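You operate a simulated robot arm through the tools that you are given. There is no shell and no other tool. Be economical: measure what you need, move in short steps, check, and stop when the job is done.

Carry out the task below with a simulated two-armed robot. There is one attempt and no reset: what you move stays moved.

Task
Drive off, then set the white sensor's range as the card says and swap it for the grey one.
Fine: red switch on the yellow box, left off; hold the sensor while its knob turns; white in the cradle, grey on the ledge. Set down upright: grey sensor, white sensor.

It is judged by the outcome, as a careful person would: the job done as asked, and still so three seconds after it is handed in. It fails if anything else is knocked over, pushed out of place, dropped, spilled or broken.

Robot
Two 7-joint arms with two-finger parallel grippers on one trunk, on a base that drives. Base frame: it is fixed to the floor where the robot stands at the start and does not move with it; the origin is under the middle of the robot, x ahead of it, y to its left, z up. Units: mm, rad, N and s.
The left shoulder is at the start at [50, 161, 1048], the right one opposite. With the tool pointing down near the work surface each hand reaches from about 240 to 680 mm from the robot's upright axis, wherever it stands, measured 20 degrees to its own side. Places, roughly: drive switch [400, 0, 500]; grey sensor [250, -1500, 750]; inside of the black cradle [300, -1500, 800]; ledge [200, -1800, 800]; range card [400, -1600, 800]; round knob of the grey sensor [300, -1500, 900]; round knob of the white sensor [200, -1700, 900]; white sensor [250, -1750, 750]. Payload 3.43 kg a hand.
The tool frame of a hand sits at the grasp point between the pads (the TCP): z along the fingers, y along the line on which they close. The tips reach 30 mm beyond it. Largest opening 94 mm; finger width 28, thickness 10; the body of the gripper, 50 by 96 mm, starts 55 mm behind the TCP.
Orientation is told as [roll, pitch, yaw] about the base's x, y, z axes, in that order, counted from this pose: with the fingers straight down and closing along the base's y, the tool's x points along the base's -x, its y along +y and its z along -z.

Tools
- The arms move only by the tool move_arm. It takes "left_deltas", "right_deltas" or both (then of equal length, played together; a hand with none holds still); each is a list of rows, each an object (a shift or turn left out is 0, a gripper value left out holds the last) with "dp": the shift along the tool's x, y, z in units of 100 mm (1.0 is 100 mm), a list of three; "dr": the turn, a rotation vector about the tool's x, y, z in units of 120 degrees (1.0 is 120 degrees), a list of three. In form: [{"dp": [x, y, z], "dr": [wx, wy, wz]}, ...]. A call has 1 to 12 rows; each row is the pose to reach, as a shift and turn from the pose commanded when the call began, along the tool's axes at that moment. "left_fingers" and "right_fingers" are, for a hand that has rows, the opening, from 0 (shut) to 1 (fully open), set as the call begins (left out, the last holds). A call with a number of a shift or a turn outside -1 to 1 is refused whole. Each row takes 0.2 s and may step no farther than 50 mm and 0.15 rad from the row before; otherwise, or with a gripper value out of range, the whole call is refused. Where a pose cannot be reached the arm comes as near as it can. A force on the tool above 40 N (or 10 N above the force at the start of the call, whichever is more), or a blocked arm, ends the call early, and 0.2 s more pass. The fingers move at their own pace (about 45 mm/s each) and stop on an object; they squeeze with about 34 N. The grip force told is the motor's: it shows also when the fingers shut on nothing. Time passes only in rows, and 0.2 s behind the last, so rows that repeat a pose let the fingers close. The reply holds the time, the measured pose of the TCP, the force on the tool along the base axes, the opening and the grip force, in the units named above and with some noise, with the torque about the TCP (base axes, N m) and any sound that the robot's microphone picked up.
- Cameras (640 x 400 px; columns grow to the right, rows downward): "scene" is now at [115, -12, 1158.5]; the picture's right is [-0.22, -0.98, 0.00], its down [-0.77, 0.17, -0.61] and it looks along [0.60, -0.13, -0.79] (base axes); focal length 260 px, centre (320, 200). "left" rides on the left gripper at [76, -14, -103] in its tool frame; the picture's right is [0.18, 0.98, 0.00], its down [-0.75, 0.14, -0.64] and it looks along [-0.63, 0.12, 0.77] (tool axes); focal length 243 px, centre (320, 200). "right" rides on the right gripper at [76, 14, -103] in its tool frame; the picture's right is [-0.18, 0.98, 0.00], its down [-0.75, -0.14, -0.64] and it looks along [-0.63, -0.12, 0.77] (tool axes); focal length 243 px, centre (320, 200). There is no depth. A picture from a camera that has moved, and an enlarged one, comes with that camera's place and axes in the base frame and with its lens. The place of the scene camera against the robot may be out by one fixed shift of up to 18 mm in any direction.
- capture(camera): a new picture of that camera. The clock stands still meanwhile.
- move_column(by): slides the trunk up (or, below 0, down) by that many mm; the arms and the scene camera ride with it, the base frame stays. It gives what a move gives, with no picture.
- roll_base(legs): drives the robot by 1 to 6 legs, each [ahead, left, turn to the left] in mm, mm and rad, along the robot's own axes; the way and the turn of a leg run together, so that a leg with both is an arc; at most 1500 mm and 3.142 rad a leg. The arms and the cameras ride along, it lands a little off, and it stops where it bumps. It gives what a move gives.
- head_to(pan, tilt): turns the head with the scene camera to pan (to the left, within 1.396 rad either way) and tilt (down, from -0.506 to 1.204), counted from straight ahead of the robot. It gives what a move gives.
- enlarge(camera, box): a new picture of the part [left, top, right, bottom] of that camera's present view, enlarged. The clock stands still meanwhile.
- sign_off(): hands the job in; it is judged then, once.

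Go step by step. Nothing tells you exact positions but the pictures and the camera data: compare them with the known pose of the tool, close in by small moves and look again before you grip or let go. The budget is 120 turns and 88 pictures, counting those below and the enlarged ones. Unless the task says otherwise, let go and move clear before handing in, and close with one line.

The tools are called after "Emit:" as name(argument=value, ...) on one line, values as JSON. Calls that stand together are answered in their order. move_arm: Moves the arms, as the interface text tells. Its arguments: {"type":"object","properties":{"left_deltas":{"type":"array","items":{"type":"object","properties":{"dp":{"type":"array","items":{"type":"number"}},"dr":{"type":"array","items":{"type":"number"}}}}},"left_fingers":{"type":"number"},"right_deltas":{"type":"array","items":{"type":"object","properties":{"dp":{"type":"array","items":{"type":"number"}},"dr":{"type":"array","items":{"type":"number"}}}}},"right_fingers":{"type":"number"}},"required":[]} The other tools are called the same way: move_column (by) slides the trunk up or down; roll_base (legs) drives the base; head_to (pan, tilt) turns the head that bears the scene camera; capture (camera) takes a picture; enlarge (camera, box) takes an enlarged picture of a part of a camera's view; sign_off () hands the job in.

At the start:

```text
time_s: 0.0
left_eef_pos: [541.0, 202.2, 688.3]
left_tcp_rot: [-0.001, 0.0, 0.001]
left_force: [-0.4, 0.1, -0.6]
left_ft_torque: [0.01, -0.02, -0.02]
left_gripper_width: 93.8
left_finger_force: 0.0
right_eef_pos: [524.5, -236.3, 724.8]
right_tcp_rot: [0.0, -0.002, 0.001]
right_force: [-0.5, 0.1, 0.3]
right_ft_torque: [0.0, 0.02, -0.01]
right_gripper_width: 94.3
right_finger_force: 0.0
trunk travel left (down, up): [-75.0, 192.0]
robot x, y, heading: [-0.0, -1.6, 0.007]
head pan, tilt: [-0.218, 0.909]
```

scene: 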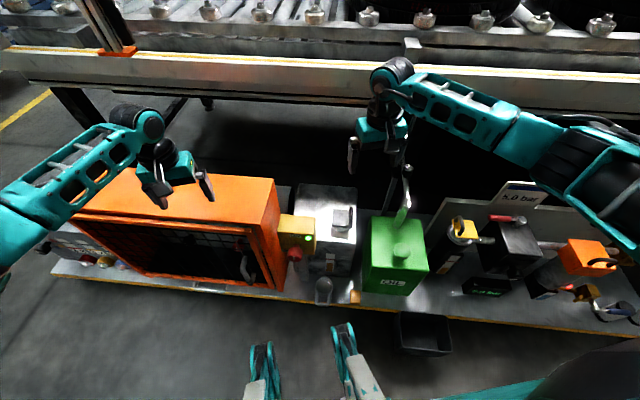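
right: 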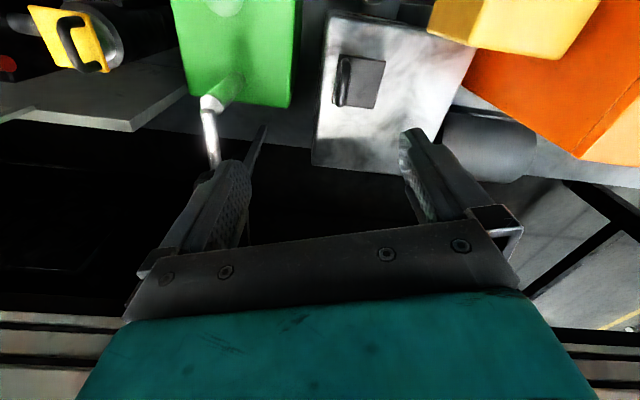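
left: 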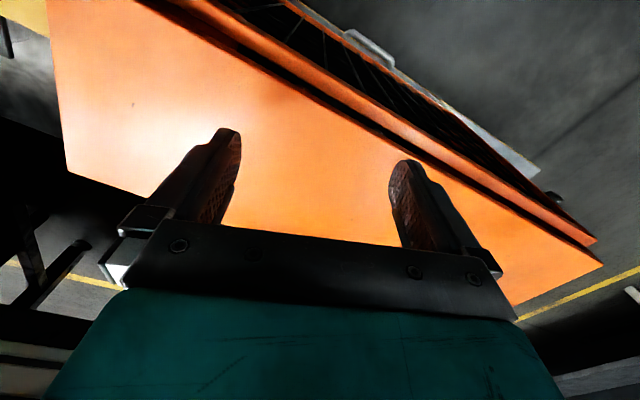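

The yellow box with a red switch is beside the orange cage, near the robot's front. I'll look closer at it, and glance to the right for the sensors.

Emit:
enlarge(camera="scene", box=[230, 180, 390, 310])

Emit:
head_to(pan=-1.39, tilt=0.5)

Emit:
capture(camera="scene")

```text
3.08 times, centred on (310, 245) of scene
camera zoom: at [115.0, -12.0, 1158.5], right [-0.22, -0.98, 0.0], down [-0.77, 0.17, -0.61], along [0.6, -0.13, -0.79], focal length 801 px, centre (351, 62)
```

zoom: 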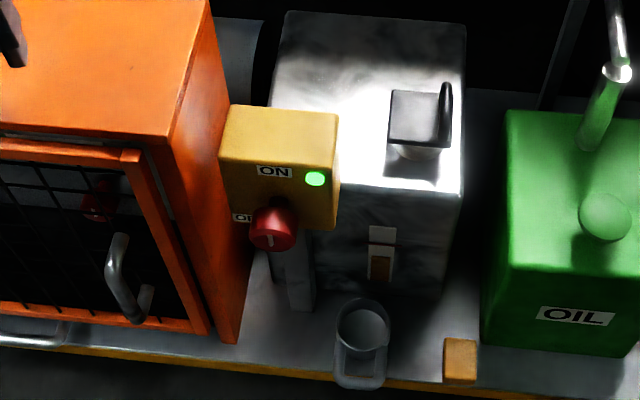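

```text
time_s: 1.4
left_eef_pos: [539.9, 202.9, 688.5]
left_tcp_rot: [0.001, 0.0, 0.0]
left_force: [0.3, 0.7, -0.5]
left_ft_torque: [-0.03, 0.01, 0.0]
left_gripper_width: 93.8
left_finger_force: 0.1
right_eef_pos: [523.3, -236.9, 725.6]
right_tcp_rot: [-0.001, 0.0, 0.002]
right_force: [0.0, 0.5, 0.3]
right_ft_torque: [0.03, -0.05, -0.01]
right_gripper_width: 93.8
right_finger_force: 0.1
trunk travel left (down, up): [-75.0, 192.0]
robot x, y, heading: [-1.0, -0.9, -0.003]
head pan, tilt: [-1.389, 0.499]
```

```text
83 pictures are left
camera scene: at [58.3, -85.3, 1193.1], right [-0.98, -0.18, 0.0], down [-0.09, 0.47, -0.88], along [0.16, -0.86, -0.48], focal length 260 px, centre (320, 200)
```

scene: 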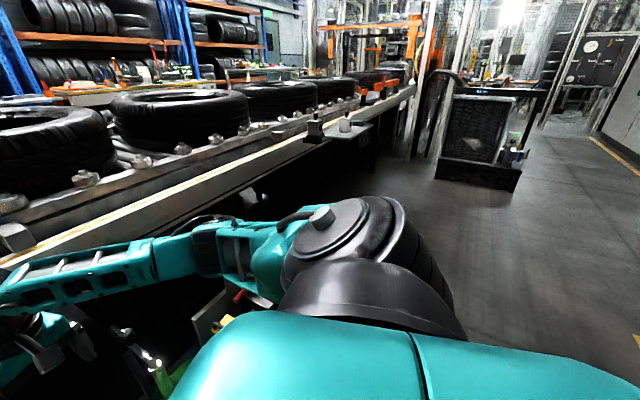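

The sensors are down the line to the right. First I look closely at the switch.

Emit:
enlarge(camera="scene", box=[280, 90, 400, 165])

Emit:
head_to(pan=0, tilt=1.1)

Emit:
capture(camera="scene")

```text
5.33 times, centred on (340, 128) of scene
camera zoom: at [58.3, -85.3, 1193.1], right [-0.98, -0.18, 0.0], down [-0.09, 0.47, -0.88], along [0.16, -0.86, -0.48], focal length 1388 px, centre (213, 587)
```

zoom: 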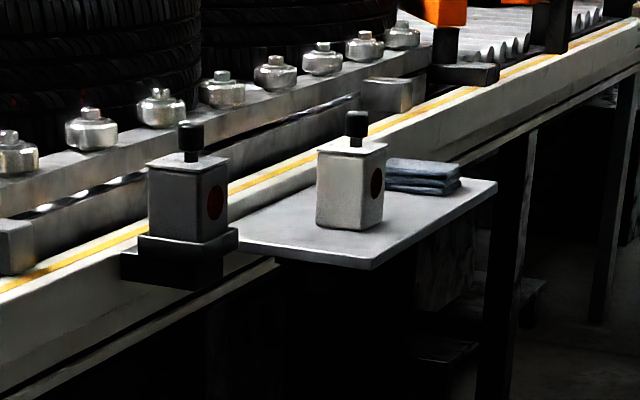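

```text
time_s: 2.9
left_eef_pos: [541.0, 203.3, 688.3]
left_tcp_rot: [0.0, 0.0, -0.001]
left_force: [0.4, 0.0, 0.4]
left_ft_torque: [0.02, 0.01, -0.01]
left_gripper_width: 94.2
left_finger_force: 0.0
right_eef_pos: [522.9, -236.0, 724.8]
right_tcp_rot: [0.0, 0.001, 0.0]
right_force: [0.6, 0.6, 0.9]
right_ft_torque: [0.0, 0.0, -0.01]
right_gripper_width: 93.8
right_finger_force: 0.0
trunk travel left (down, up): [-75.0, 192.0]
robot x, y, heading: [0.5, -0.5, -0.0]
head pan, tilt: [0.0, 1.1]
```

```text
81 pictures are left
camera scene: at [104.9, 4.2, 1145.4], right [0.0, -1.0, 0.0], down [-0.89, 0.0, -0.45], along [0.45, 0.0, -0.89], focal length 260 px, centre (320, 200)
```

scene: 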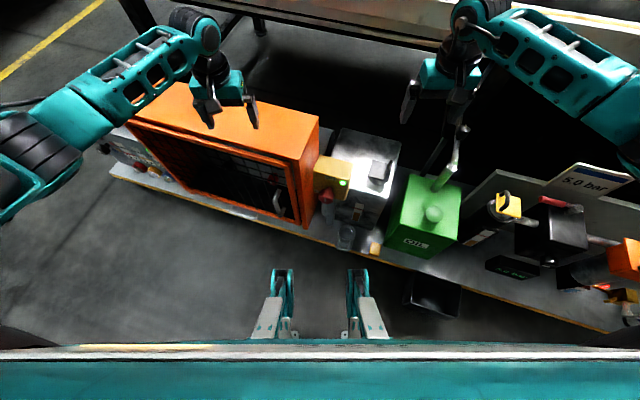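

Emit:
enlarge(camera="scene", box=[290, 140, 386, 200])

Emit:
enlarge(camera="scene", box=[300, 120, 460, 260])

```text
6.67 times, centred on (338, 170) of scene
camera zoom: at [104.9, 4.2, 1145.4], right [0.0, -1.0, 0.0], down [-0.89, 0.0, -0.45], along [0.45, 0.0, -0.89], focal length 1736 px, centre (200, 400)
```

zoom: 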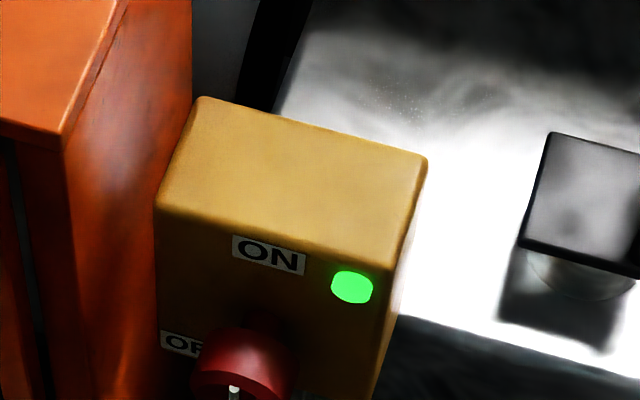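

```text
2.86 times, centred on (380, 190) of scene
camera zoom: at [104.9, 4.2, 1145.4], right [0.0, -1.0, 0.0], down [-0.89, 0.0, -0.45], along [0.45, 0.0, -0.89], focal length 744 px, centre (149, 229)
```

zoom: 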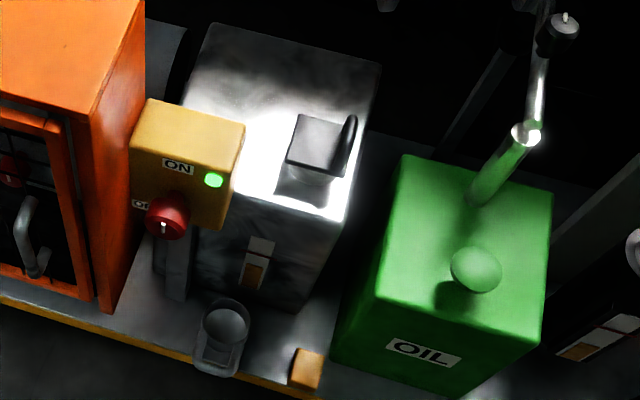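

The knob is round with a white pointer, now on ON (up); OFF is a quarter turn to the left. I bring the left hand closer for a look at it.

Emit:
move_arm(left_deltas=[{"dp": [0.33, -0.26, -0.1]}, {"dp": [0.66, -0.52, -0.2]}, {"dp": [1.0, -0.8, -0.3]}])

Emit:
move_arm(left_deltas=[{"dp": [0.33, -0.26, 0]}, {"dp": [0.66, -0.52, 0]}, {"dp": [1.0, -0.8, 0]}])

Emit:
capture(camera="left")

```text
time_s: 3.7
left_eef_pos: [443.5, 123.8, 719.8]
left_tcp_rot: [-0.001, 0.0, 0.002]
left_force: [0.3, 0.4, -0.4]
left_ft_torque: [-0.02, 0.03, 0.02]
left_gripper_width: 94.2
left_finger_force: 0.0
right_eef_pos: [523.3, -235.8, 724.5]
right_tcp_rot: [0.0, -0.001, 0.001]
right_force: [-0.2, 0.0, -0.1]
right_ft_torque: [0.02, 0.02, -0.02]
right_gripper_width: 94.0
right_finger_force: 0.1
trunk travel left (down, up): [-75.0, 192.0]
robot x, y, heading: [-0.2, 1.6, 0.003]
head pan, tilt: [0.0, 1.1]
```

```text
time_s: 4.5
left_eef_pos: [340.4, 46.4, 719.9]
left_tcp_rot: [-0.001, 0.0, 0.002]
left_force: [0.0, 0.4, -0.5]
left_ft_torque: [0.03, -0.01, 0.01]
left_gripper_width: 94.1
left_finger_force: 0.0
right_eef_pos: [524.7, -236.9, 724.7]
right_tcp_rot: [-0.001, -0.002, 0.0]
right_force: [0.6, 0.4, -0.3]
right_ft_torque: [0.01, -0.01, -0.03]
right_gripper_width: 94.0
right_finger_force: 0.2
trunk travel left (down, up): [-75.0, 192.0]
robot x, y, heading: [0.3, -1.4, -0.001]
head pan, tilt: [0.0, 1.1]
```

```text
78 pictures are left
camera left: at [265.1, 31.2, 822.1], right [-0.19, 0.98, 0.0], down [0.75, 0.14, 0.64], along [0.63, 0.12, -0.77], focal length 243 px, centre (320, 200)
```

left: 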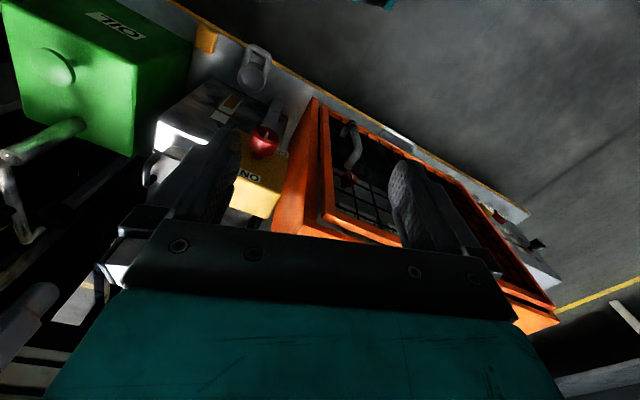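

Knob seen by the left hand's camera roughly at [423,-12,520]. I raise the right hand clear of the spout, then back the robot off for room and look from another angle.

Emit:
move_arm(right_deltas=[{"dp": [0, 0, -0.5]}, {"dp": [0, 0, -1.0]}])

Emit:
move_arm(right_deltas=[{"dp": [0, 0, -0.5]}, {"dp": [0, 0, -1.0]}])

Emit:
roll_base(legs=[[-250, 0, 0]])

Emit:
capture(camera="scene")

```text
time_s: 5.1
left_eef_pos: [342.4, 46.7, 719.4]
left_tcp_rot: [-0.001, 0.0, 0.0]
left_force: [0.0, 0.1, 0.2]
left_ft_torque: [0.0, -0.01, -0.01]
left_gripper_width: 94.1
left_finger_force: 0.1
right_eef_pos: [522.7, -236.2, 825.1]
right_tcp_rot: [-0.003, 0.0, 0.0]
right_force: [-0.7, -0.4, -0.2]
right_ft_torque: [0.01, 0.03, -0.03]
right_gripper_width: 94.1
right_finger_force: 0.0
trunk travel left (down, up): [-75.0, 192.0]
robot x, y, heading: [-0.1, -2.3, -0.0]
head pan, tilt: [0.0, 1.1]
```

```text
time_s: 5.7
left_eef_pos: [342.3, 46.7, 721.2]
left_tcp_rot: [0.0, 0.0, -0.001]
left_force: [-0.1, -0.1, 0.5]
left_ft_torque: [-0.04, 0.0, 0.02]
left_gripper_width: 93.8
left_finger_force: 0.1
right_eef_pos: [522.3, -239.6, 925.3]
right_tcp_rot: [-0.001, 0.001, 0.0]
right_force: [0.2, 0.6, -1.6]
right_ft_torque: [-0.04, -0.03, 0.03]
right_gripper_width: 93.9
right_finger_force: 0.1
trunk travel left (down, up): [-75.0, 192.0]
robot x, y, heading: [-0.7, -4.8, 0.001]
head pan, tilt: [0.0, 1.1]
```

```text
time_s: 7.6
left_eef_pos: [86.1, 48.4, 719.2]
left_tcp_rot: [0.002, 0.001, 0.004]
left_force: [-0.5, 0.4, -0.3]
left_ft_torque: [0.0, 0.0, 0.02]
left_gripper_width: 93.9
left_finger_force: 0.0
right_eef_pos: [269.8, -238.5, 925.8]
right_tcp_rot: [0.001, 0.0, 0.002]
right_force: [0.1, -0.5, 0.0]
right_ft_torque: [-0.01, -0.01, -0.02]
right_gripper_width: 94.0
right_finger_force: 0.1
trunk travel left (down, up): [-75.0, 192.0]
robot x, y, heading: [-258.2, -2.9, 0.001]
head pan, tilt: [0.0, 1.1]
```

```text
77 pictures are left
camera scene: at [-149.8, 4.1, 1145.4], right [0.0, -1.0, 0.0], down [-0.89, 0.0, -0.45], along [0.45, 0.0, -0.89], focal length 260 px, centre (320, 200)
```

scene: 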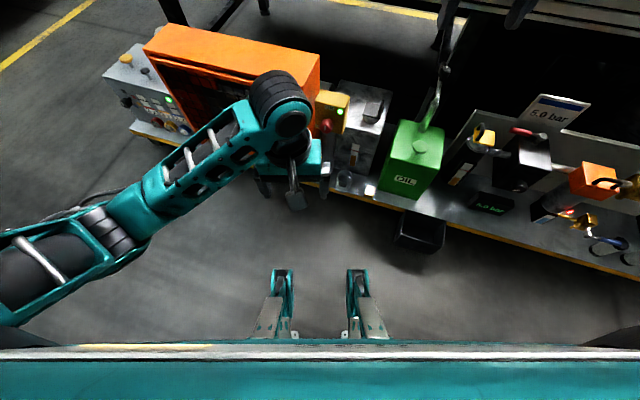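

Emit:
enlarge(camera="scene", box=[280, 85, 376, 145])

Emit:
capture(camera="left")

```text
6.67 times, centred on (328, 115) of scene
camera zoom: at [-149.8, 4.1, 1145.4], right [0.0, -1.0, 0.0], down [-0.89, 0.0, -0.45], along [0.45, 0.0, -0.89], focal length 1736 px, centre (267, 767)
```

zoom: 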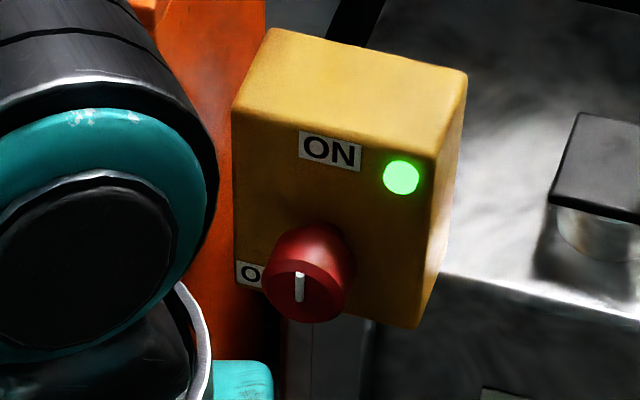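

```text
75 pictures are left
camera left: at [10.6, 31.9, 822.0], right [-0.19, 0.98, 0.0], down [0.75, 0.14, 0.64], along [0.63, 0.12, -0.77], focal length 243 px, centre (320, 200)
```

left: 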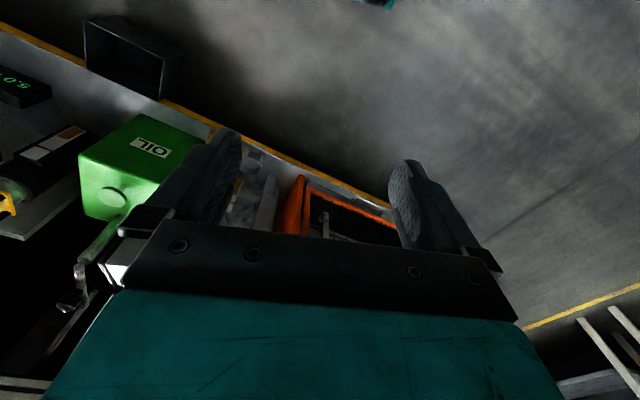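

Triangulating the two scene views puts the knob's front centre at about [438,-14,495], 40 mm wide and 30 mm deep, with the face turned about 20° to the left. I level the left hand to point at it.

Emit:
move_arm(left_deltas=[{"dp": [-0.1, 0, 0], "dr": [0, -0.068, 0]}, {"dp": [-0.2, 0, 0], "dr": [0, -0.136, 0]}, {"dp": [-0.3, 0, 0], "dr": [0, -0.204, 0]}, {"dp": [-0.4, 0, 0], "dr": [0, -0.272, 0]}, {"dp": [-0.5, 0, 0], "dr": [0, -0.34, 0]}, {"dp": [-0.6, 0, 0.1], "dr": [0, -0.408, 0]}, {"dp": [-0.7, 0, 0.2], "dr": [0, -0.476, 0]}, {"dp": [-0.8, 0, 0.3], "dr": [0, -0.544, 0]}, {"dp": [-0.9, 0, 0.4], "dr": [0, -0.612, 0]}, {"dp": [-1.0, 0, 0.5], "dr": [0, -0.68, 0]}, {"dp": [-1.0, 0, 0.7], "dr": [0, -0.75, 0]}, {"dp": [-1.0, 0, 0.8], "dr": [0, -0.75, 0]}], left_fingers=1.0)

```text
time_s: 10.2
left_eef_pos: [188.0, 47.2, 638.2]
left_tcp_rot: [-2.572, -1.571, 2.573]
left_force: [0.3, 0.0, 0.6]
left_ft_torque: [-0.03, -0.03, 0.02]
left_gripper_width: 94.0
left_finger_force: 0.0
right_eef_pos: [270.4, -237.7, 925.6]
right_tcp_rot: [0.001, 0.0, 0.002]
right_force: [0.3, 0.4, -0.2]
right_ft_torque: [0.0, 0.0, 0.04]
right_gripper_width: 93.9
right_finger_force: 0.0
trunk travel left (down, up): [-75.0, 192.0]
robot x, y, heading: [-252.5, 3.3, 0.006]
head pan, tilt: [0.0, 1.1]
```

Emit:
move_arm(left_deltas=[{"dp": [0.25, -0.1, 0.25], "dr": [0.055, 0, 0]}, {"dp": [0.5, -0.2, 0.5], "dr": [0.11, 0, 0]}, {"dp": [0.75, -0.24, 0.7], "dr": [0.1667, 0, 0]}, {"dp": [1.0, -0.24, 0.9], "dr": [0.1667, 0, 0]}])

Emit:
move_arm(left_deltas=[{"dp": [0.2, -0.1, 0.25], "dr": [0, 0, 0.065]}, {"dp": [0.43, -0.19, 0.55], "dr": [0, 0, 0.13]}, {"dp": [0.43, -0.19, 0.55], "dr": [0, 0, 0.195]}, {"dp": [0.43, -0.19, 0.55], "dr": [0, 0, 0.26]}, {"dp": [0.43, -0.19, 0.55], "dr": [0, 0, 0.325]}])

Emit:
capture(camera="left")

Emit:
capture(camera="scene")

```text
time_s: 11.2
left_eef_pos: [273.7, 23.7, 547.3]
left_tcp_rot: [-2.634, -1.569, 2.287]
left_force: [-0.5, -0.2, 0.1]
left_ft_torque: [-0.02, -0.03, 0.04]
left_gripper_width: 94.2
left_finger_force: 0.0
left hand out of reach, approached as far as the arm can: row 4
right_eef_pos: [271.2, -237.7, 926.2]
right_tcp_rot: [-0.001, 0.001, 0.002]
right_force: [0.4, 0.5, -0.4]
right_ft_torque: [-0.02, 0.01, -0.02]
right_gripper_width: 93.7
right_finger_force: 0.1
trunk travel left (down, up): [-75.0, 192.0]
robot x, y, heading: [-254.3, 2.2, -0.001]
head pan, tilt: [0.0, 1.1]
```

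```text
time_s: 12.4
left_eef_pos: [329.1, 73.2, 587.8]
left_tcp_rot: [1.569, -0.891, -1.919]
left_force: [-2.1, -1.9, -1.9]
left_ft_torque: [-0.04, -0.07, 0.21]
left_gripper_width: 94.0
left_finger_force: 0.1
left hand out of reach, approached as far as the arm can: row 1, 2, 3, 4, 5
right_eef_pos: [270.5, -237.0, 924.4]
right_tcp_rot: [0.002, 0.002, 0.002]
right_force: [0.9, 1.4, -0.6]
right_ft_torque: [-0.03, 0.02, 0.02]
right_gripper_width: 93.9
right_finger_force: 0.1
trunk travel left (down, up): [-75.0, 192.0]
robot x, y, heading: [-254.8, 4.7, 0.005]
head pan, tilt: [0.0, 1.1]
```

```text
74 pictures are left
camera left: at [245.0, 141.4, 519.4], right [0.3, 0.83, 0.47], down [-0.73, -0.12, 0.68], along [0.62, -0.55, 0.56], focal length 243 px, centre (320, 200)
```

left: 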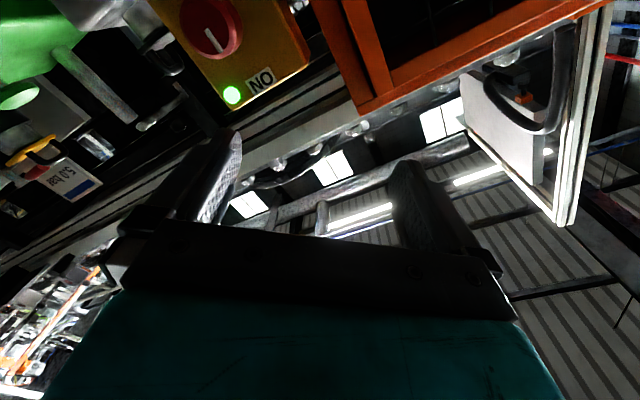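

```text
73 pictures are left
camera scene: at [-148.7, 4.9, 1145.3], right [0.0, -1.0, 0.0], down [-0.89, 0.0, -0.45], along [0.45, 0.0, -0.89], focal length 260 px, centre (320, 200)
```

scene: 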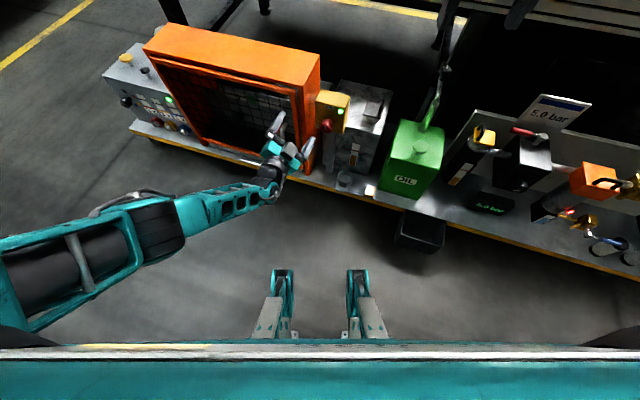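

The arm was at full stretch. I lower the trunk, retract the hand and roll nearer and slightly right.

Emit:
move_column(by=-74)

Emit:
move_arm(left_deltas=[{"dp": [0, 0, -0.4]}, {"dp": [0, 0, -0.8]}, {"dp": [0, 0, -1.0]}])

Emit:
roll_base(legs=[[120, -60, 0]])

```text
time_s: 13.5
left_eef_pos: [329.4, 75.0, 515.4]
left_tcp_rot: [1.571, -0.891, -1.916]
left_force: [-0.1, 0.4, 0.2]
left_ft_torque: [-0.02, -0.02, 0.02]
left_gripper_width: 94.0
left_finger_force: 0.0
right_eef_pos: [269.6, -238.4, 852.3]
right_tcp_rot: [0.0, 0.001, 0.002]
right_force: [0.0, 0.7, 0.2]
right_ft_torque: [0.03, 0.01, -0.01]
right_gripper_width: 94.0
right_finger_force: 0.0
trunk travel left (down, up): [-1.0, 266.0]
robot x, y, heading: [-258.0, 2.8, 0.003]
head pan, tilt: [0.0, 1.1]
```

```text
time_s: 14.3
left_eef_pos: [236.0, 109.1, 514.9]
left_tcp_rot: [1.571, -0.89, -1.916]
left_force: [0.3, 0.1, -0.2]
left_ft_torque: [0.02, -0.03, -0.01]
left_gripper_width: 94.1
left_finger_force: 0.0
right_eef_pos: [269.1, -237.5, 851.6]
right_tcp_rot: [0.0, 0.001, 0.001]
right_force: [-0.6, -0.2, 0.8]
right_ft_torque: [0.0, 0.01, 0.01]
right_gripper_width: 94.0
right_finger_force: 0.0
trunk travel left (down, up): [-1.0, 266.0]
robot x, y, heading: [-254.8, 1.2, 0.005]
head pan, tilt: [0.0, 1.1]
```

```text
time_s: 15.6
left_eef_pos: [354.6, 51.3, 514.7]
left_tcp_rot: [1.569, -0.89, -1.915]
left_force: [0.7, -0.1, -1.2]
left_ft_torque: [0.04, -0.04, -0.01]
left_gripper_width: 94.0
left_finger_force: 0.1
right_eef_pos: [388.5, -296.5, 850.7]
right_tcp_rot: [0.0, 0.001, 0.001]
right_force: [0.3, 1.2, -0.7]
right_ft_torque: [-0.01, -0.02, 0.02]
right_gripper_width: 93.8
right_finger_force: 0.1
trunk travel left (down, up): [-1.0, 266.0]
robot x, y, heading: [-136.1, -62.7, 0.002]
head pan, tilt: [0.0, 1.1]
```

Emit:
move_arm(left_deltas=[{"dp": [-0.05, -0.38, 0.1]}, {"dp": [-0.05, -0.38, 0.1]}])

Emit:
capture(camera="left")

Emit:
capture(camera="scene")

```text
time_s: 16.2
left_eef_pos: [361.6, 21.5, 498.3]
left_tcp_rot: [1.586, -0.881, -1.92]
left_force: [0.3, -0.3, -0.6]
left_ft_torque: [-0.02, 0.0, 0.0]
left_gripper_width: 94.2
left_finger_force: 0.0
right_eef_pos: [388.1, -298.7, 853.2]
right_tcp_rot: [0.001, -0.001, 0.001]
right_force: [0.0, -1.1, 0.4]
right_ft_torque: [-0.03, 0.03, -0.02]
right_gripper_width: 93.9
right_finger_force: 0.1
trunk travel left (down, up): [-1.0, 266.0]
robot x, y, heading: [-136.0, -58.8, 0.005]
head pan, tilt: [0.0, 1.1]
```

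```text
72 pictures are left
camera left: at [277.8, 90.5, 430.0], right [0.29, 0.83, 0.48], down [-0.73, -0.14, 0.66], along [0.62, -0.55, 0.57], focal length 243 px, centre (320, 200)
```

left: 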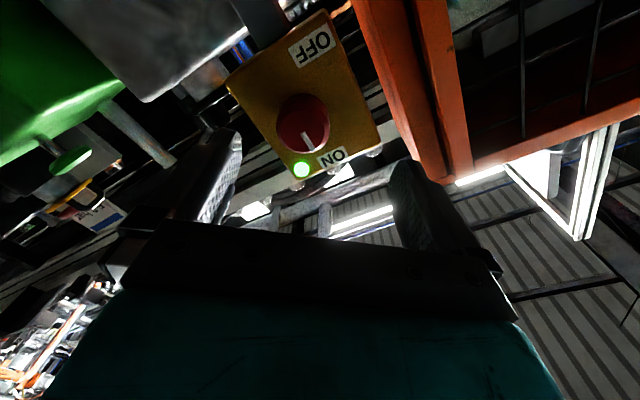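

```text
71 pictures are left
camera scene: at [-32.4, -55.3, 1072.4], right [0.0, -1.0, 0.0], down [-0.89, 0.0, -0.46], along [0.46, 0.0, -0.89], focal length 260 px, centre (320, 200)
```

scene: 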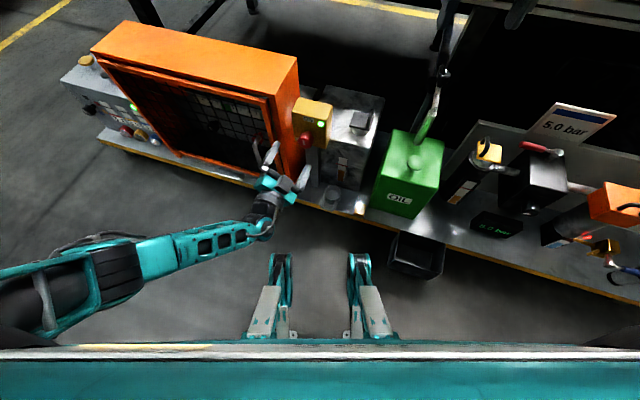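

Emit:
enlarge(camera="left", box=[210, 0, 402, 190])

```text
2.11 times, centred on (306, 95) of left
camera zoom: at [277.8, 90.5, 430.0], right [0.29, 0.83, 0.48], down [-0.73, -0.14, 0.66], along [0.62, -0.55, 0.57], focal length 511 px, centre (350, 421)
```

zoom: 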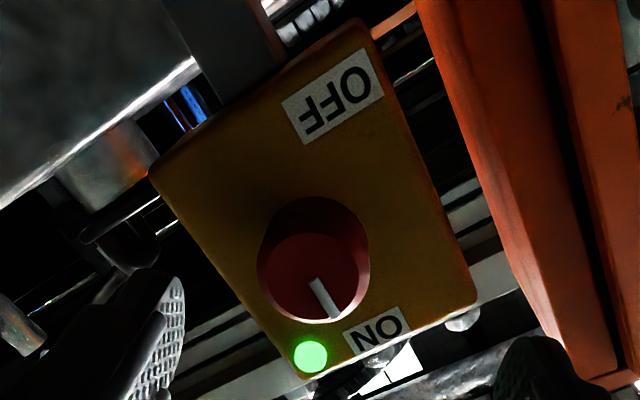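

Knob confirmed at about [437,-16,494]; OFF is at the lower left, roughly 130° counter-clockwise from ON. I advance around the knob.

Emit:
move_arm(left_deltas=[{"dp": [-0.02, -0.1, 0.2]}, {"dp": [-0.02, -0.1, 0.4]}, {"dp": [-0.02, -0.1, 0.6]}, {"dp": [-0.02, -0.1, 0.73]}, {"dp": [-0.02, -0.1, 0.73]}], left_fingers=0.72)

Emit:
capture(camera="left")

```text
time_s: 17.4
left_eef_pos: [418.1, -16.7, 489.9]
left_tcp_rot: [1.571, -0.89, -1.916]
left_force: [0.1, 0.4, -0.5]
left_ft_torque: [0.02, 0.03, -0.01]
left_gripper_width: 67.7
left_finger_force: 0.1
right_eef_pos: [389.1, -297.2, 851.4]
right_tcp_rot: [-0.002, 0.001, 0.003]
right_force: [-0.8, 0.4, 1.1]
right_ft_torque: [0.02, 0.03, 0.01]
right_gripper_width: 93.9
right_finger_force: 0.1
trunk travel left (down, up): [-1.0, 266.0]
robot x, y, heading: [-134.5, -56.0, 0.003]
head pan, tilt: [0.0, 1.1]
```

```text
69 pictures are left
camera left: at [334.2, 52.5, 421.2], right [0.3, 0.83, 0.48], down [-0.73, -0.12, 0.67], along [0.62, -0.55, 0.56], focal length 243 px, centre (320, 200)
```

left: 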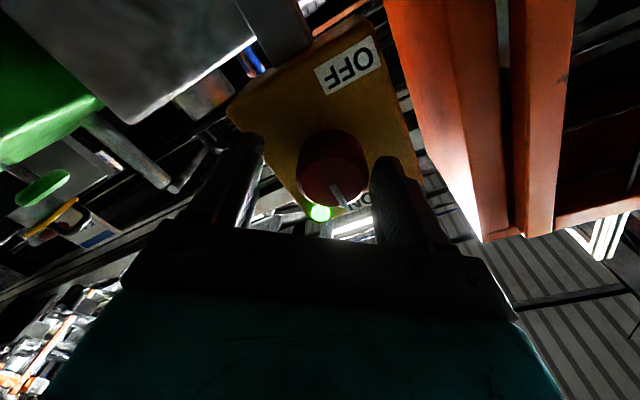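

Emit:
move_arm(left_deltas=[{"dp": [0, 0.06, 0.05]}, {"dp": [0, 0.06, 0.1]}])

Emit:
move_arm(left_deltas=[{"dp": [0, 0, 0]}, {"dp": [0, 0, 0]}, {"dp": [0, 0, 0]}, {"dp": [0, 0, 0]}], left_fingers=0.0)

```text
time_s: 18.0
left_eef_pos: [429.0, -16.0, 493.1]
left_tcp_rot: [1.57, -0.89, -1.919]
left_force: [-0.8, -0.5, -0.9]
left_ft_torque: [0.02, 0.02, -0.02]
left_gripper_width: 67.5
left_finger_force: 0.1
right_eef_pos: [388.1, -297.3, 851.2]
right_tcp_rot: [0.001, 0.0, 0.002]
right_force: [0.2, -1.2, -1.0]
right_ft_torque: [-0.04, -0.02, -0.04]
right_gripper_width: 93.9
right_finger_force: 0.1
trunk travel left (down, up): [-1.0, 266.0]
robot x, y, heading: [-135.1, -58.1, 0.002]
head pan, tilt: [0.0, 1.1]
```

```text
time_s: 19.0
left_eef_pos: [429.8, -13.9, 494.7]
left_tcp_rot: [1.575, -0.891, -1.919]
left_force: [2.9, 2.2, 3.0]
left_ft_torque: [-0.22, -0.71, 0.39]
left_gripper_width: 41.5
left_finger_force: 45.1
right_eef_pos: [388.0, -298.0, 852.2]
right_tcp_rot: [-0.001, 0.0, 0.0]
right_force: [0.1, -0.2, -0.2]
right_ft_torque: [0.04, 0.01, 0.01]
right_gripper_width: 94.0
right_finger_force: 0.2
trunk travel left (down, up): [-1.0, 266.0]
robot x, y, heading: [-137.8, -58.6, 0.008]
head pan, tilt: [0.0, 1.1]
```

Gripped (41.5 mm wide). I turn counter-clockwise.

Emit:
move_arm(left_deltas=[{"dr": [0, 0, -0.068]}, {"dr": [0, 0, -0.136]}, {"dr": [0, 0, -0.204]}, {"dr": [0, 0, -0.272]}, {"dr": [0, 0, -0.34]}, {"dr": [0, 0, -0.408]}, {"dr": [0, 0, -0.476]}, {"dr": [0, 0, -0.544]}, {"dr": [0, 0, -0.612]}, {"dr": [0, 0, -0.68]}, {"dr": [0, 0, -0.75]}, {"dr": [0, 0, -0.75]}])

Emit:
capture(camera="left")

```text
time_s: 20.5
left_eef_pos: [424.6, -12.5, 500.1]
left_tcp_rot: [-1.46, -1.348, 1.107]
left_force: [12.8, -6.5, -12.6]
left_ft_torque: [0.27, 0.86, 0.93]
left_gripper_width: 40.6
left_finger_force: 44.9
left hand out of reach, approached as far as the arm can: row 6, 7
right_eef_pos: [389.3, -299.4, 849.5]
right_tcp_rot: [0.001, 0.001, -0.001]
right_force: [-0.5, -0.1, -0.1]
right_ft_torque: [0.01, 0.0, 0.01]
right_gripper_width: 94.1
right_finger_force: 0.1
trunk travel left (down, up): [-1.0, 266.0]
robot x, y, heading: [-134.1, -61.6, 0.003]
head pan, tilt: [0.0, 1.1]
stopped in row 7 (left hand): the force on the tool passed its limit at 65 N (the readings are from after the stop); the commanded pose is now the measured one
```

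```text
68 pictures are left
camera left: at [315.1, -4.8, 429.9], right [0.31, 0.86, -0.39], down [-0.48, 0.5, 0.72], along [0.82, -0.03, 0.57], focal length 243 px, centre (320, 200)
```

left: 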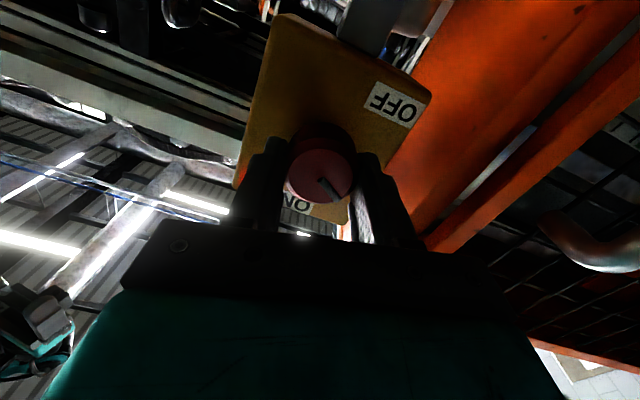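

The knob turned about 50° before the arm ran out of reach. I release, back out, roll 70 mm closer and regrasp.

Emit:
move_arm(left_deltas=[{"dp": [0, 0, 0]}, {"dp": [0, 0, 0]}, {"dp": [0, 0, -0.4]}, {"dp": [0, 0, -0.8]}], left_fingers=0.72)

Emit:
roll_base(legs=[[80, 0, 0]])

Emit:
move_arm(left_deltas=[{"dp": [0, 0, -0.25], "dr": [0, 0, 0.068]}, {"dp": [0, 0, -0.3], "dr": [0, 0, 0.136]}, {"dp": [0, 0, -0.3], "dr": [0, 0, 0.204]}, {"dp": [0, 0, -0.3], "dr": [0, 0, 0.272]}, {"dp": [0, 0, -0.3], "dr": [0, 0, 0.34]}, {"dp": [0, 0, -0.3], "dr": [0, 0, 0.408]}, {"dp": [0, 0, -0.3], "dr": [0, 0, 0.476]}])

Emit:
capture(camera="left")

```text
time_s: 21.5
left_eef_pos: [350.7, 18.2, 504.6]
left_tcp_rot: [-1.514, -1.353, 1.16]
left_force: [0.2, 0.1, -0.5]
left_ft_torque: [-0.02, -0.02, 0.0]
left_gripper_width: 67.8
left_finger_force: 0.0
right_eef_pos: [388.5, -298.7, 850.9]
right_tcp_rot: [0.002, 0.0, -0.001]
right_force: [1.0, 0.2, -1.0]
right_ft_torque: [-0.01, -0.02, -0.02]
right_gripper_width: 94.2
right_finger_force: 0.0
trunk travel left (down, up): [-1.0, 266.0]
robot x, y, heading: [-135.6, -56.0, 0.004]
head pan, tilt: [0.0, 1.1]
```

```text
time_s: 22.6
left_eef_pos: [406.7, 17.9, 504.3]
left_tcp_rot: [-1.496, -1.362, 1.121]
left_force: [-11.8, 5.1, 1.8]
left_ft_torque: [-0.05, -0.04, -0.45]
left_gripper_width: 67.5
left_finger_force: 0.0
right_eef_pos: [448.8, -297.2, 850.8]
right_tcp_rot: [-0.002, -0.002, 0.0]
right_force: [0.4, 0.0, -0.7]
right_ft_torque: [0.01, -0.02, -0.01]
right_gripper_width: 93.7
right_finger_force: 0.0
trunk travel left (down, up): [-1.0, 266.0]
robot x, y, heading: [-72.4, -58.2, 0.003]
head pan, tilt: [0.0, 1.1]
stopped in leg 1: the force on the tool passed its limit at 458 N (the readings are from after the stop); the commanded pose is now the measured one
```

```text
time_s: 24.1
left_eef_pos: [383.4, 26.4, 509.9]
left_tcp_rot: [1.564, -0.782, -1.938]
left_force: [0.2, -0.3, 0.1]
left_ft_torque: [0.03, -0.01, 0.0]
left_gripper_width: 67.7
left_finger_force: 0.0
right_eef_pos: [449.5, -298.9, 851.8]
right_tcp_rot: [0.001, 0.0, 0.002]
right_force: [-0.3, -0.6, -0.6]
right_ft_torque: [-0.03, -0.01, 0.05]
right_gripper_width: 94.0
right_finger_force: 0.0
trunk travel left (down, up): [-1.0, 266.0]
robot x, y, heading: [-75.5, -56.4, 0.006]
head pan, tilt: [0.0, 1.1]
```

```text
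67 pictures are left
camera left: at [303.5, 104.1, 447.1], right [0.3, 0.77, 0.57], down [-0.75, -0.17, 0.63], along [0.58, -0.62, 0.52], focal length 243 px, centre (320, 200)
```

left: 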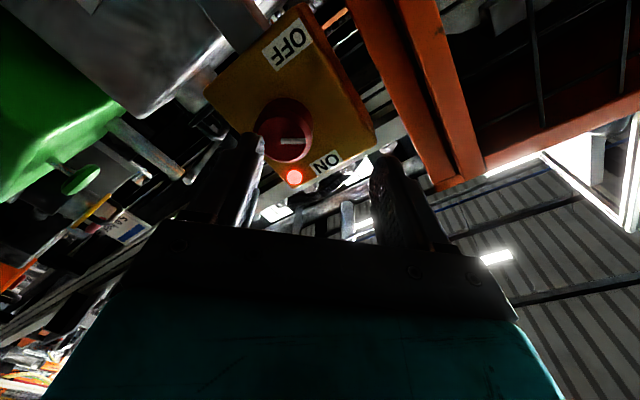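

The base move made the fingertip bump something; the indicator is now red. I check the state closely.

Emit:
enlarge(camera="left", box=[190, 0, 400, 190])

Emit:
capture(camera="scene")

```text
2.11 times, centred on (295, 95) of left
camera zoom: at [303.5, 104.1, 447.1], right [0.3, 0.77, 0.57], down [-0.75, -0.17, 0.63], along [0.58, -0.62, 0.52], focal length 511 px, centre (373, 421)
```

zoom: 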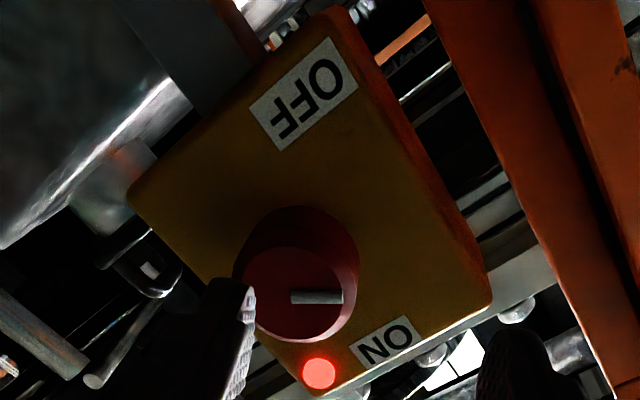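

```text
65 pictures are left
camera scene: at [29.7, -56.4, 1071.8], right [0.0, -1.0, 0.0], down [-0.89, 0.0, -0.46], along [0.46, 0.0, -0.89], focal length 260 px, centre (320, 200)
```

scene: 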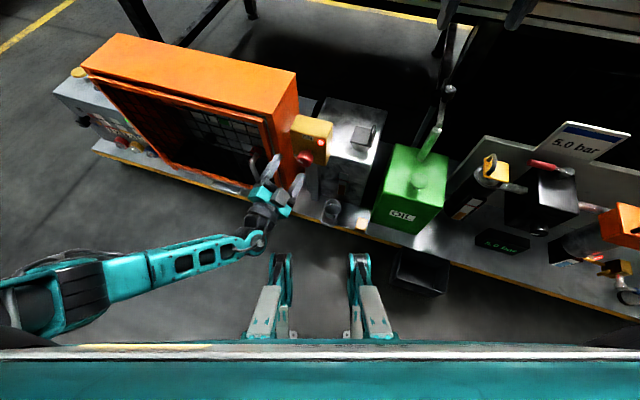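

Light is red, but the pointer is only ~55° over. I regrasp and turn it on towards the OFF label.

Emit:
move_arm(left_deltas=[{"dp": [-0.05, -0.26, 0]}, {"dp": [-0.05, -0.26, 0.2]}, {"dp": [-0.05, -0.26, 0.4]}, {"dp": [-0.05, -0.26, 0.57]}, {"dp": [-0.05, -0.26, 0.57]}], left_fingers=0.72)

Emit:
capture(camera="left")

```text
time_s: 24.9
left_eef_pos: [401.5, 4.8, 510.6]
left_tcp_rot: [1.576, -0.782, -1.956]
left_force: [-52.2, 28.5, 6.1]
left_ft_torque: [0.65, 1.53, -0.48]
left_gripper_width: 62.5
left_finger_force: 0.1
right_eef_pos: [440.5, -296.0, 863.0]
right_tcp_rot: [0.003, -0.014, 0.004]
right_force: [-0.1, 0.1, 1.3]
right_ft_torque: [0.01, -0.02, 0.01]
right_gripper_width: 94.2
right_finger_force: 0.0
trunk travel left (down, up): [-1.0, 266.0]
robot x, y, heading: [-76.3, -56.5, 0.005]
head pan, tilt: [0.0, 1.1]
stopped in row 3 (left hand): the force on the tool passed its limit at 562 N (the readings are from after the stop); the commanded pose is now the measured one
```

```text
64 pictures are left
camera left: at [322.9, 83.3, 446.4], right [0.3, 0.76, 0.57], down [-0.76, -0.17, 0.63], along [0.57, -0.62, 0.53], focal length 243 px, centre (320, 200)
```

left: 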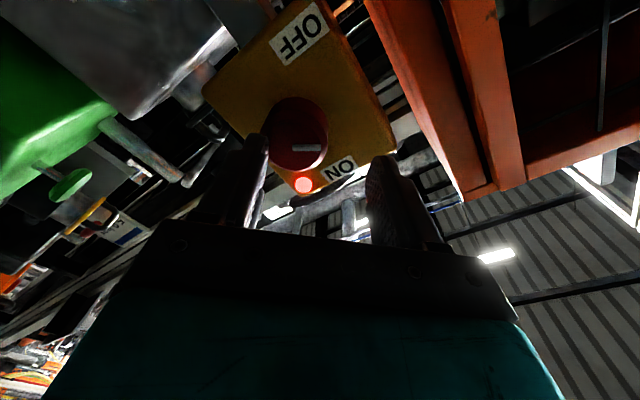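

The fingertip met the knob's front, so I back off, centre on the axis first, then advance.

Emit:
move_arm(left_deltas=[{"dp": [0, 0, -0.2]}, {"dp": [0.07, -0.17, -0.2]}, {"dp": [0.07, -0.17, -0.2]}], left_fingers=0.8)

Emit:
capture(camera="left")

```text
time_s: 25.3
left_eef_pos: [402.6, 8.0, 513.6]
left_tcp_rot: [1.593, -0.787, -1.961]
left_force: [-35.9, 21.6, 4.6]
left_ft_torque: [0.51, 1.2, -0.4]
left_gripper_width: 70.4
left_finger_force: 0.0
right_eef_pos: [443.1, -294.9, 855.9]
right_tcp_rot: [-0.001, -0.011, 0.006]
right_force: [-0.4, -0.3, -0.2]
right_ft_torque: [-0.01, -0.02, 0.01]
right_gripper_width: 94.0
right_finger_force: 0.1
trunk travel left (down, up): [-1.0, 266.0]
robot x, y, heading: [-76.5, -58.0, 0.008]
head pan, tilt: [0.0, 1.1]
stopped in row 1 (left hand): the force on the tool passed its limit at 78 N (the readings are from after the stop); the commanded pose is now the measured one
```

```text
63 pictures are left
camera left: at [323.4, 84.8, 447.2], right [0.29, 0.77, 0.56], down [-0.76, -0.16, 0.62], along [0.57, -0.61, 0.54], focal length 243 px, centre (320, 200)
```

left: 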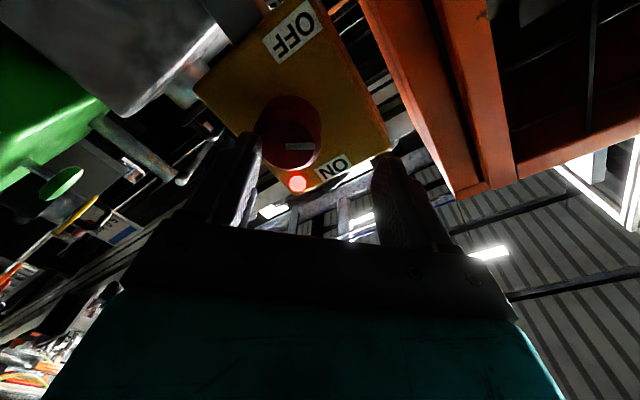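

Emit:
move_arm(left_deltas=[{"dp": [0, 0, -0.15]}, {"dp": [0, 0, -0.3]}, {"dp": [0, 0, -0.3]}])

Emit:
enlarge(camera="scene", box=[210, 110, 370, 270])

```text
time_s: 25.6
left_eef_pos: [403.0, 8.7, 514.0]
left_tcp_rot: [1.602, -0.791, -1.963]
left_force: [-23.9, 11.6, -0.2]
left_ft_torque: [0.3, 0.81, -0.41]
left_gripper_width: 74.3
left_finger_force: 0.0
right_eef_pos: [444.4, -293.4, 851.8]
right_tcp_rot: [0.0, -0.005, 0.006]
right_force: [0.1, 0.8, 0.1]
right_ft_torque: [0.04, 0.0, 0.01]
right_gripper_width: 94.0
right_finger_force: 0.0
trunk travel left (down, up): [-1.0, 266.0]
robot x, y, heading: [-80.4, -56.1, 0.012]
head pan, tilt: [0.0, 1.1]
stopped in row 1 (left hand): the force on the tool passed its limit at 59 N (the readings are from after the stop); the commanded pose is now the measured one
```

```text
2.50 times, centred on (290, 190) of scene
camera zoom: at [22.6, -54.1, 1070.5], right [0.01, -1.0, 0.0], down [-0.89, -0.01, -0.46], along [0.46, 0.01, -0.89], focal length 651 px, centre (395, 225)
```

zoom: 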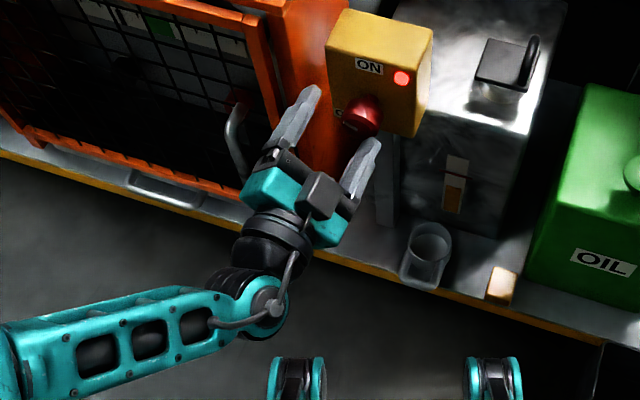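

Emit:
move_arm(left_deltas=[{"dp": [0, 0, -0.1]}, {"dp": [0, 0, -0.25]}, {"dp": [0, 0, -0.4]}])

Emit:
capture(camera="left")

```text
time_s: 26.4
left_eef_pos: [372.3, 22.2, 518.5]
left_tcp_rot: [1.617, -0.791, -1.968]
left_force: [0.2, -0.8, -0.9]
left_ft_torque: [0.0, -0.01, 0.02]
left_gripper_width: 75.2
left_finger_force: 0.0
right_eef_pos: [448.3, -294.4, 850.6]
right_tcp_rot: [0.002, -0.001, 0.004]
right_force: [0.8, 0.9, 0.6]
right_ft_torque: [-0.02, -0.02, 0.01]
right_gripper_width: 94.2
right_finger_force: 0.1
trunk travel left (down, up): [-1.0, 266.0]
robot x, y, heading: [-76.2, -58.2, 0.009]
head pan, tilt: [0.0, 1.1]
```

```text
61 pictures are left
camera left: at [294.3, 98.9, 450.0], right [0.28, 0.78, 0.56], down [-0.77, -0.16, 0.61], along [0.57, -0.6, 0.56], focal length 243 px, centre (320, 200)
```

left: 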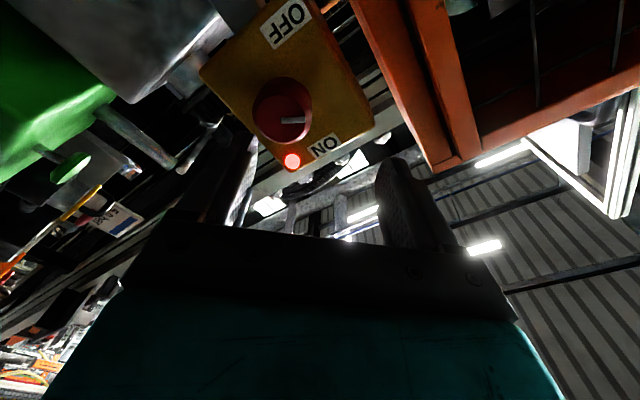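

Emit:
move_arm(left_deltas=[{"dp": [0.08, -0.27, 0]}, {"dp": [0.08, -0.27, 0]}, {"dp": [0.08, -0.27, 0]}])

Emit:
capture(camera="left")

```text
time_s: 27.4
left_eef_pos: [371.3, 19.8, 525.4]
left_tcp_rot: [1.674, -0.786, -2.01]
left_force: [0.1, -0.5, 0.0]
left_ft_torque: [-0.01, 0.0, -0.03]
left_gripper_width: 75.2
left_finger_force: 0.1
right_eef_pos: [437.1, -296.2, 866.9]
right_tcp_rot: [0.004, -0.021, 0.003]
right_force: [-0.8, 0.3, 1.2]
right_ft_torque: [-0.01, -0.05, 0.02]
right_gripper_width: 93.7
right_finger_force: 0.1
trunk travel left (down, up): [-1.0, 266.0]
robot x, y, heading: [-74.4, -59.0, 0.009]
head pan, tilt: [0.0, 1.1]
stopped in row 3 (left hand): the arm was blocked; the commanded pose is now the measured one
```

```text
60 pictures are left
camera left: at [295.6, 95.0, 452.5], right [0.26, 0.79, 0.56], down [-0.8, -0.16, 0.59], along [0.55, -0.6, 0.59], focal length 243 px, centre (320, 200)
```

left: 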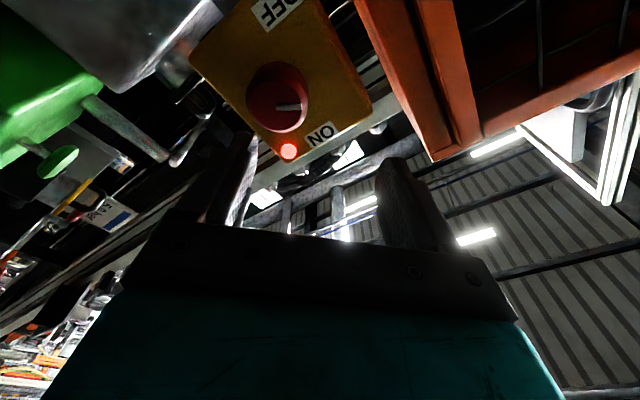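

The arm itself (not the hand) is blocked low down; I raise the trunk so the forearm comes from higher.

Emit:
move_arm(left_deltas=[{"dp": [0, 0, -0.2]}, {"dp": [0, 0, -0.4]}])

Emit:
move_column(by=100)

Emit:
capture(camera="scene")

```text
time_s: 28.2
left_eef_pos: [368.3, 27.8, 538.1]
left_tcp_rot: [1.773, -0.796, -2.06]
left_force: [-0.8, 0.5, 0.1]
left_ft_torque: [0.03, -0.02, -0.01]
left_gripper_width: 75.3
left_finger_force: 0.0
right_eef_pos: [446.9, -294.5, 849.9]
right_tcp_rot: [-0.003, -0.004, 0.006]
right_force: [0.0, -0.4, 0.4]
right_ft_torque: [0.03, 0.0, -0.03]
right_gripper_width: 94.1
right_finger_force: 0.0
trunk travel left (down, up): [-1.0, 266.0]
robot x, y, heading: [-80.4, -57.1, 0.006]
head pan, tilt: [0.0, 1.1]
stopped in row 2 (left hand): the arm was blocked; the commanded pose is now the measured one
```

```text
time_s: 29.5
left_eef_pos: [369.6, 28.3, 635.8]
left_tcp_rot: [1.765, -0.795, -2.05]
left_force: [0.6, 0.5, 0.5]
left_ft_torque: [0.02, -0.01, 0.03]
left_gripper_width: 75.0
left_finger_force: 0.1
right_eef_pos: [449.0, -292.8, 950.4]
right_tcp_rot: [-0.002, 0.001, 0.005]
right_force: [0.6, -0.1, -0.4]
right_ft_torque: [0.0, 0.04, 0.0]
right_gripper_width: 93.9
right_finger_force: 0.0
trunk travel left (down, up): [-101.0, 166.0]
robot x, y, heading: [-73.6, -58.9, 0.017]
head pan, tilt: [0.0, 1.1]
```

```text
59 pictures are left
camera scene: at [28.7, -53.5, 1171.3], right [0.01, -1.0, 0.0], down [-0.89, -0.01, -0.45], along [0.45, 0.0, -0.89], focal length 260 px, centre (320, 200)
```

scene: 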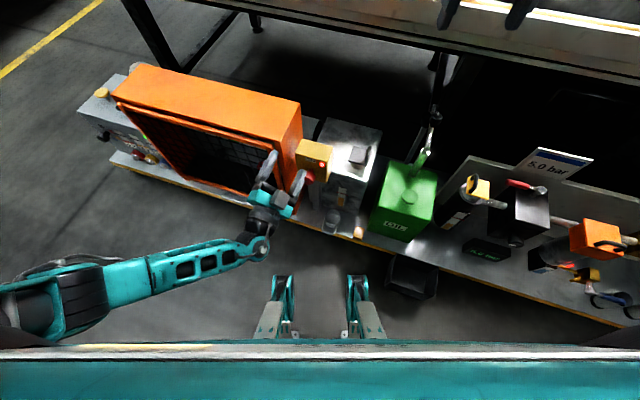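

Emit:
move_arm(left_deltas=[{"dp": [0.2, -0.25, -0.04], "dr": [0.022, 0.023, 0]}, {"dp": [0.45, -0.5, -0.08], "dr": [0.0446, 0.0463, 0]}, {"dp": [0.65, -0.75, -0.12], "dr": [0.0446, 0.0463, 0]}, {"dp": [0.885, -1.0, -0.158], "dr": [0.0446, 0.0463, 0]}, {"dp": [0.885, -1.0, -0.158], "dr": [0.0446, 0.0463, 0]}])

Emit:
capture(camera="left")

```text
time_s: 30.7
left_eef_pos: [361.2, 19.6, 520.3]
left_tcp_rot: [1.572, -0.806, -1.914]
left_force: [-0.2, -0.7, -0.6]
left_ft_torque: [0.01, 0.03, -0.01]
left_gripper_width: 75.4
left_finger_force: 0.0
left hand out of reach, approached as far as the arm can: row 4, 5
right_eef_pos: [449.9, -294.0, 950.7]
right_tcp_rot: [-0.001, 0.003, 0.006]
right_force: [0.5, -0.3, -0.2]
right_ft_torque: [0.01, 0.0, -0.02]
right_gripper_width: 94.1
right_finger_force: 0.0
trunk travel left (down, up): [-101.0, 166.0]
robot x, y, heading: [-78.4, -56.3, 0.012]
head pan, tilt: [0.0, 1.1]
```

```text
58 pictures are left
camera left: at [279.2, 93.2, 454.8], right [0.28, 0.79, 0.55], down [-0.75, -0.18, 0.64], along [0.6, -0.59, 0.54], focal length 243 px, centre (320, 200)
```

left: 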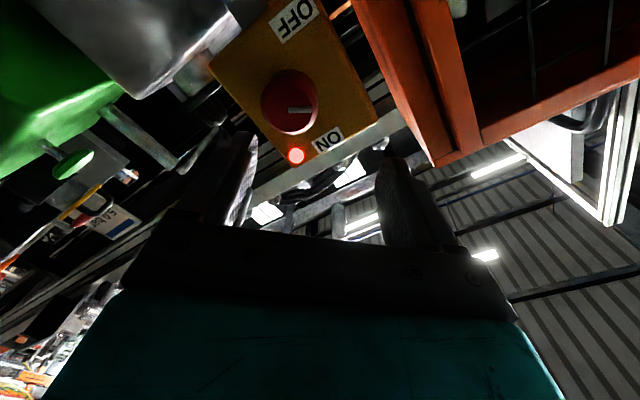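

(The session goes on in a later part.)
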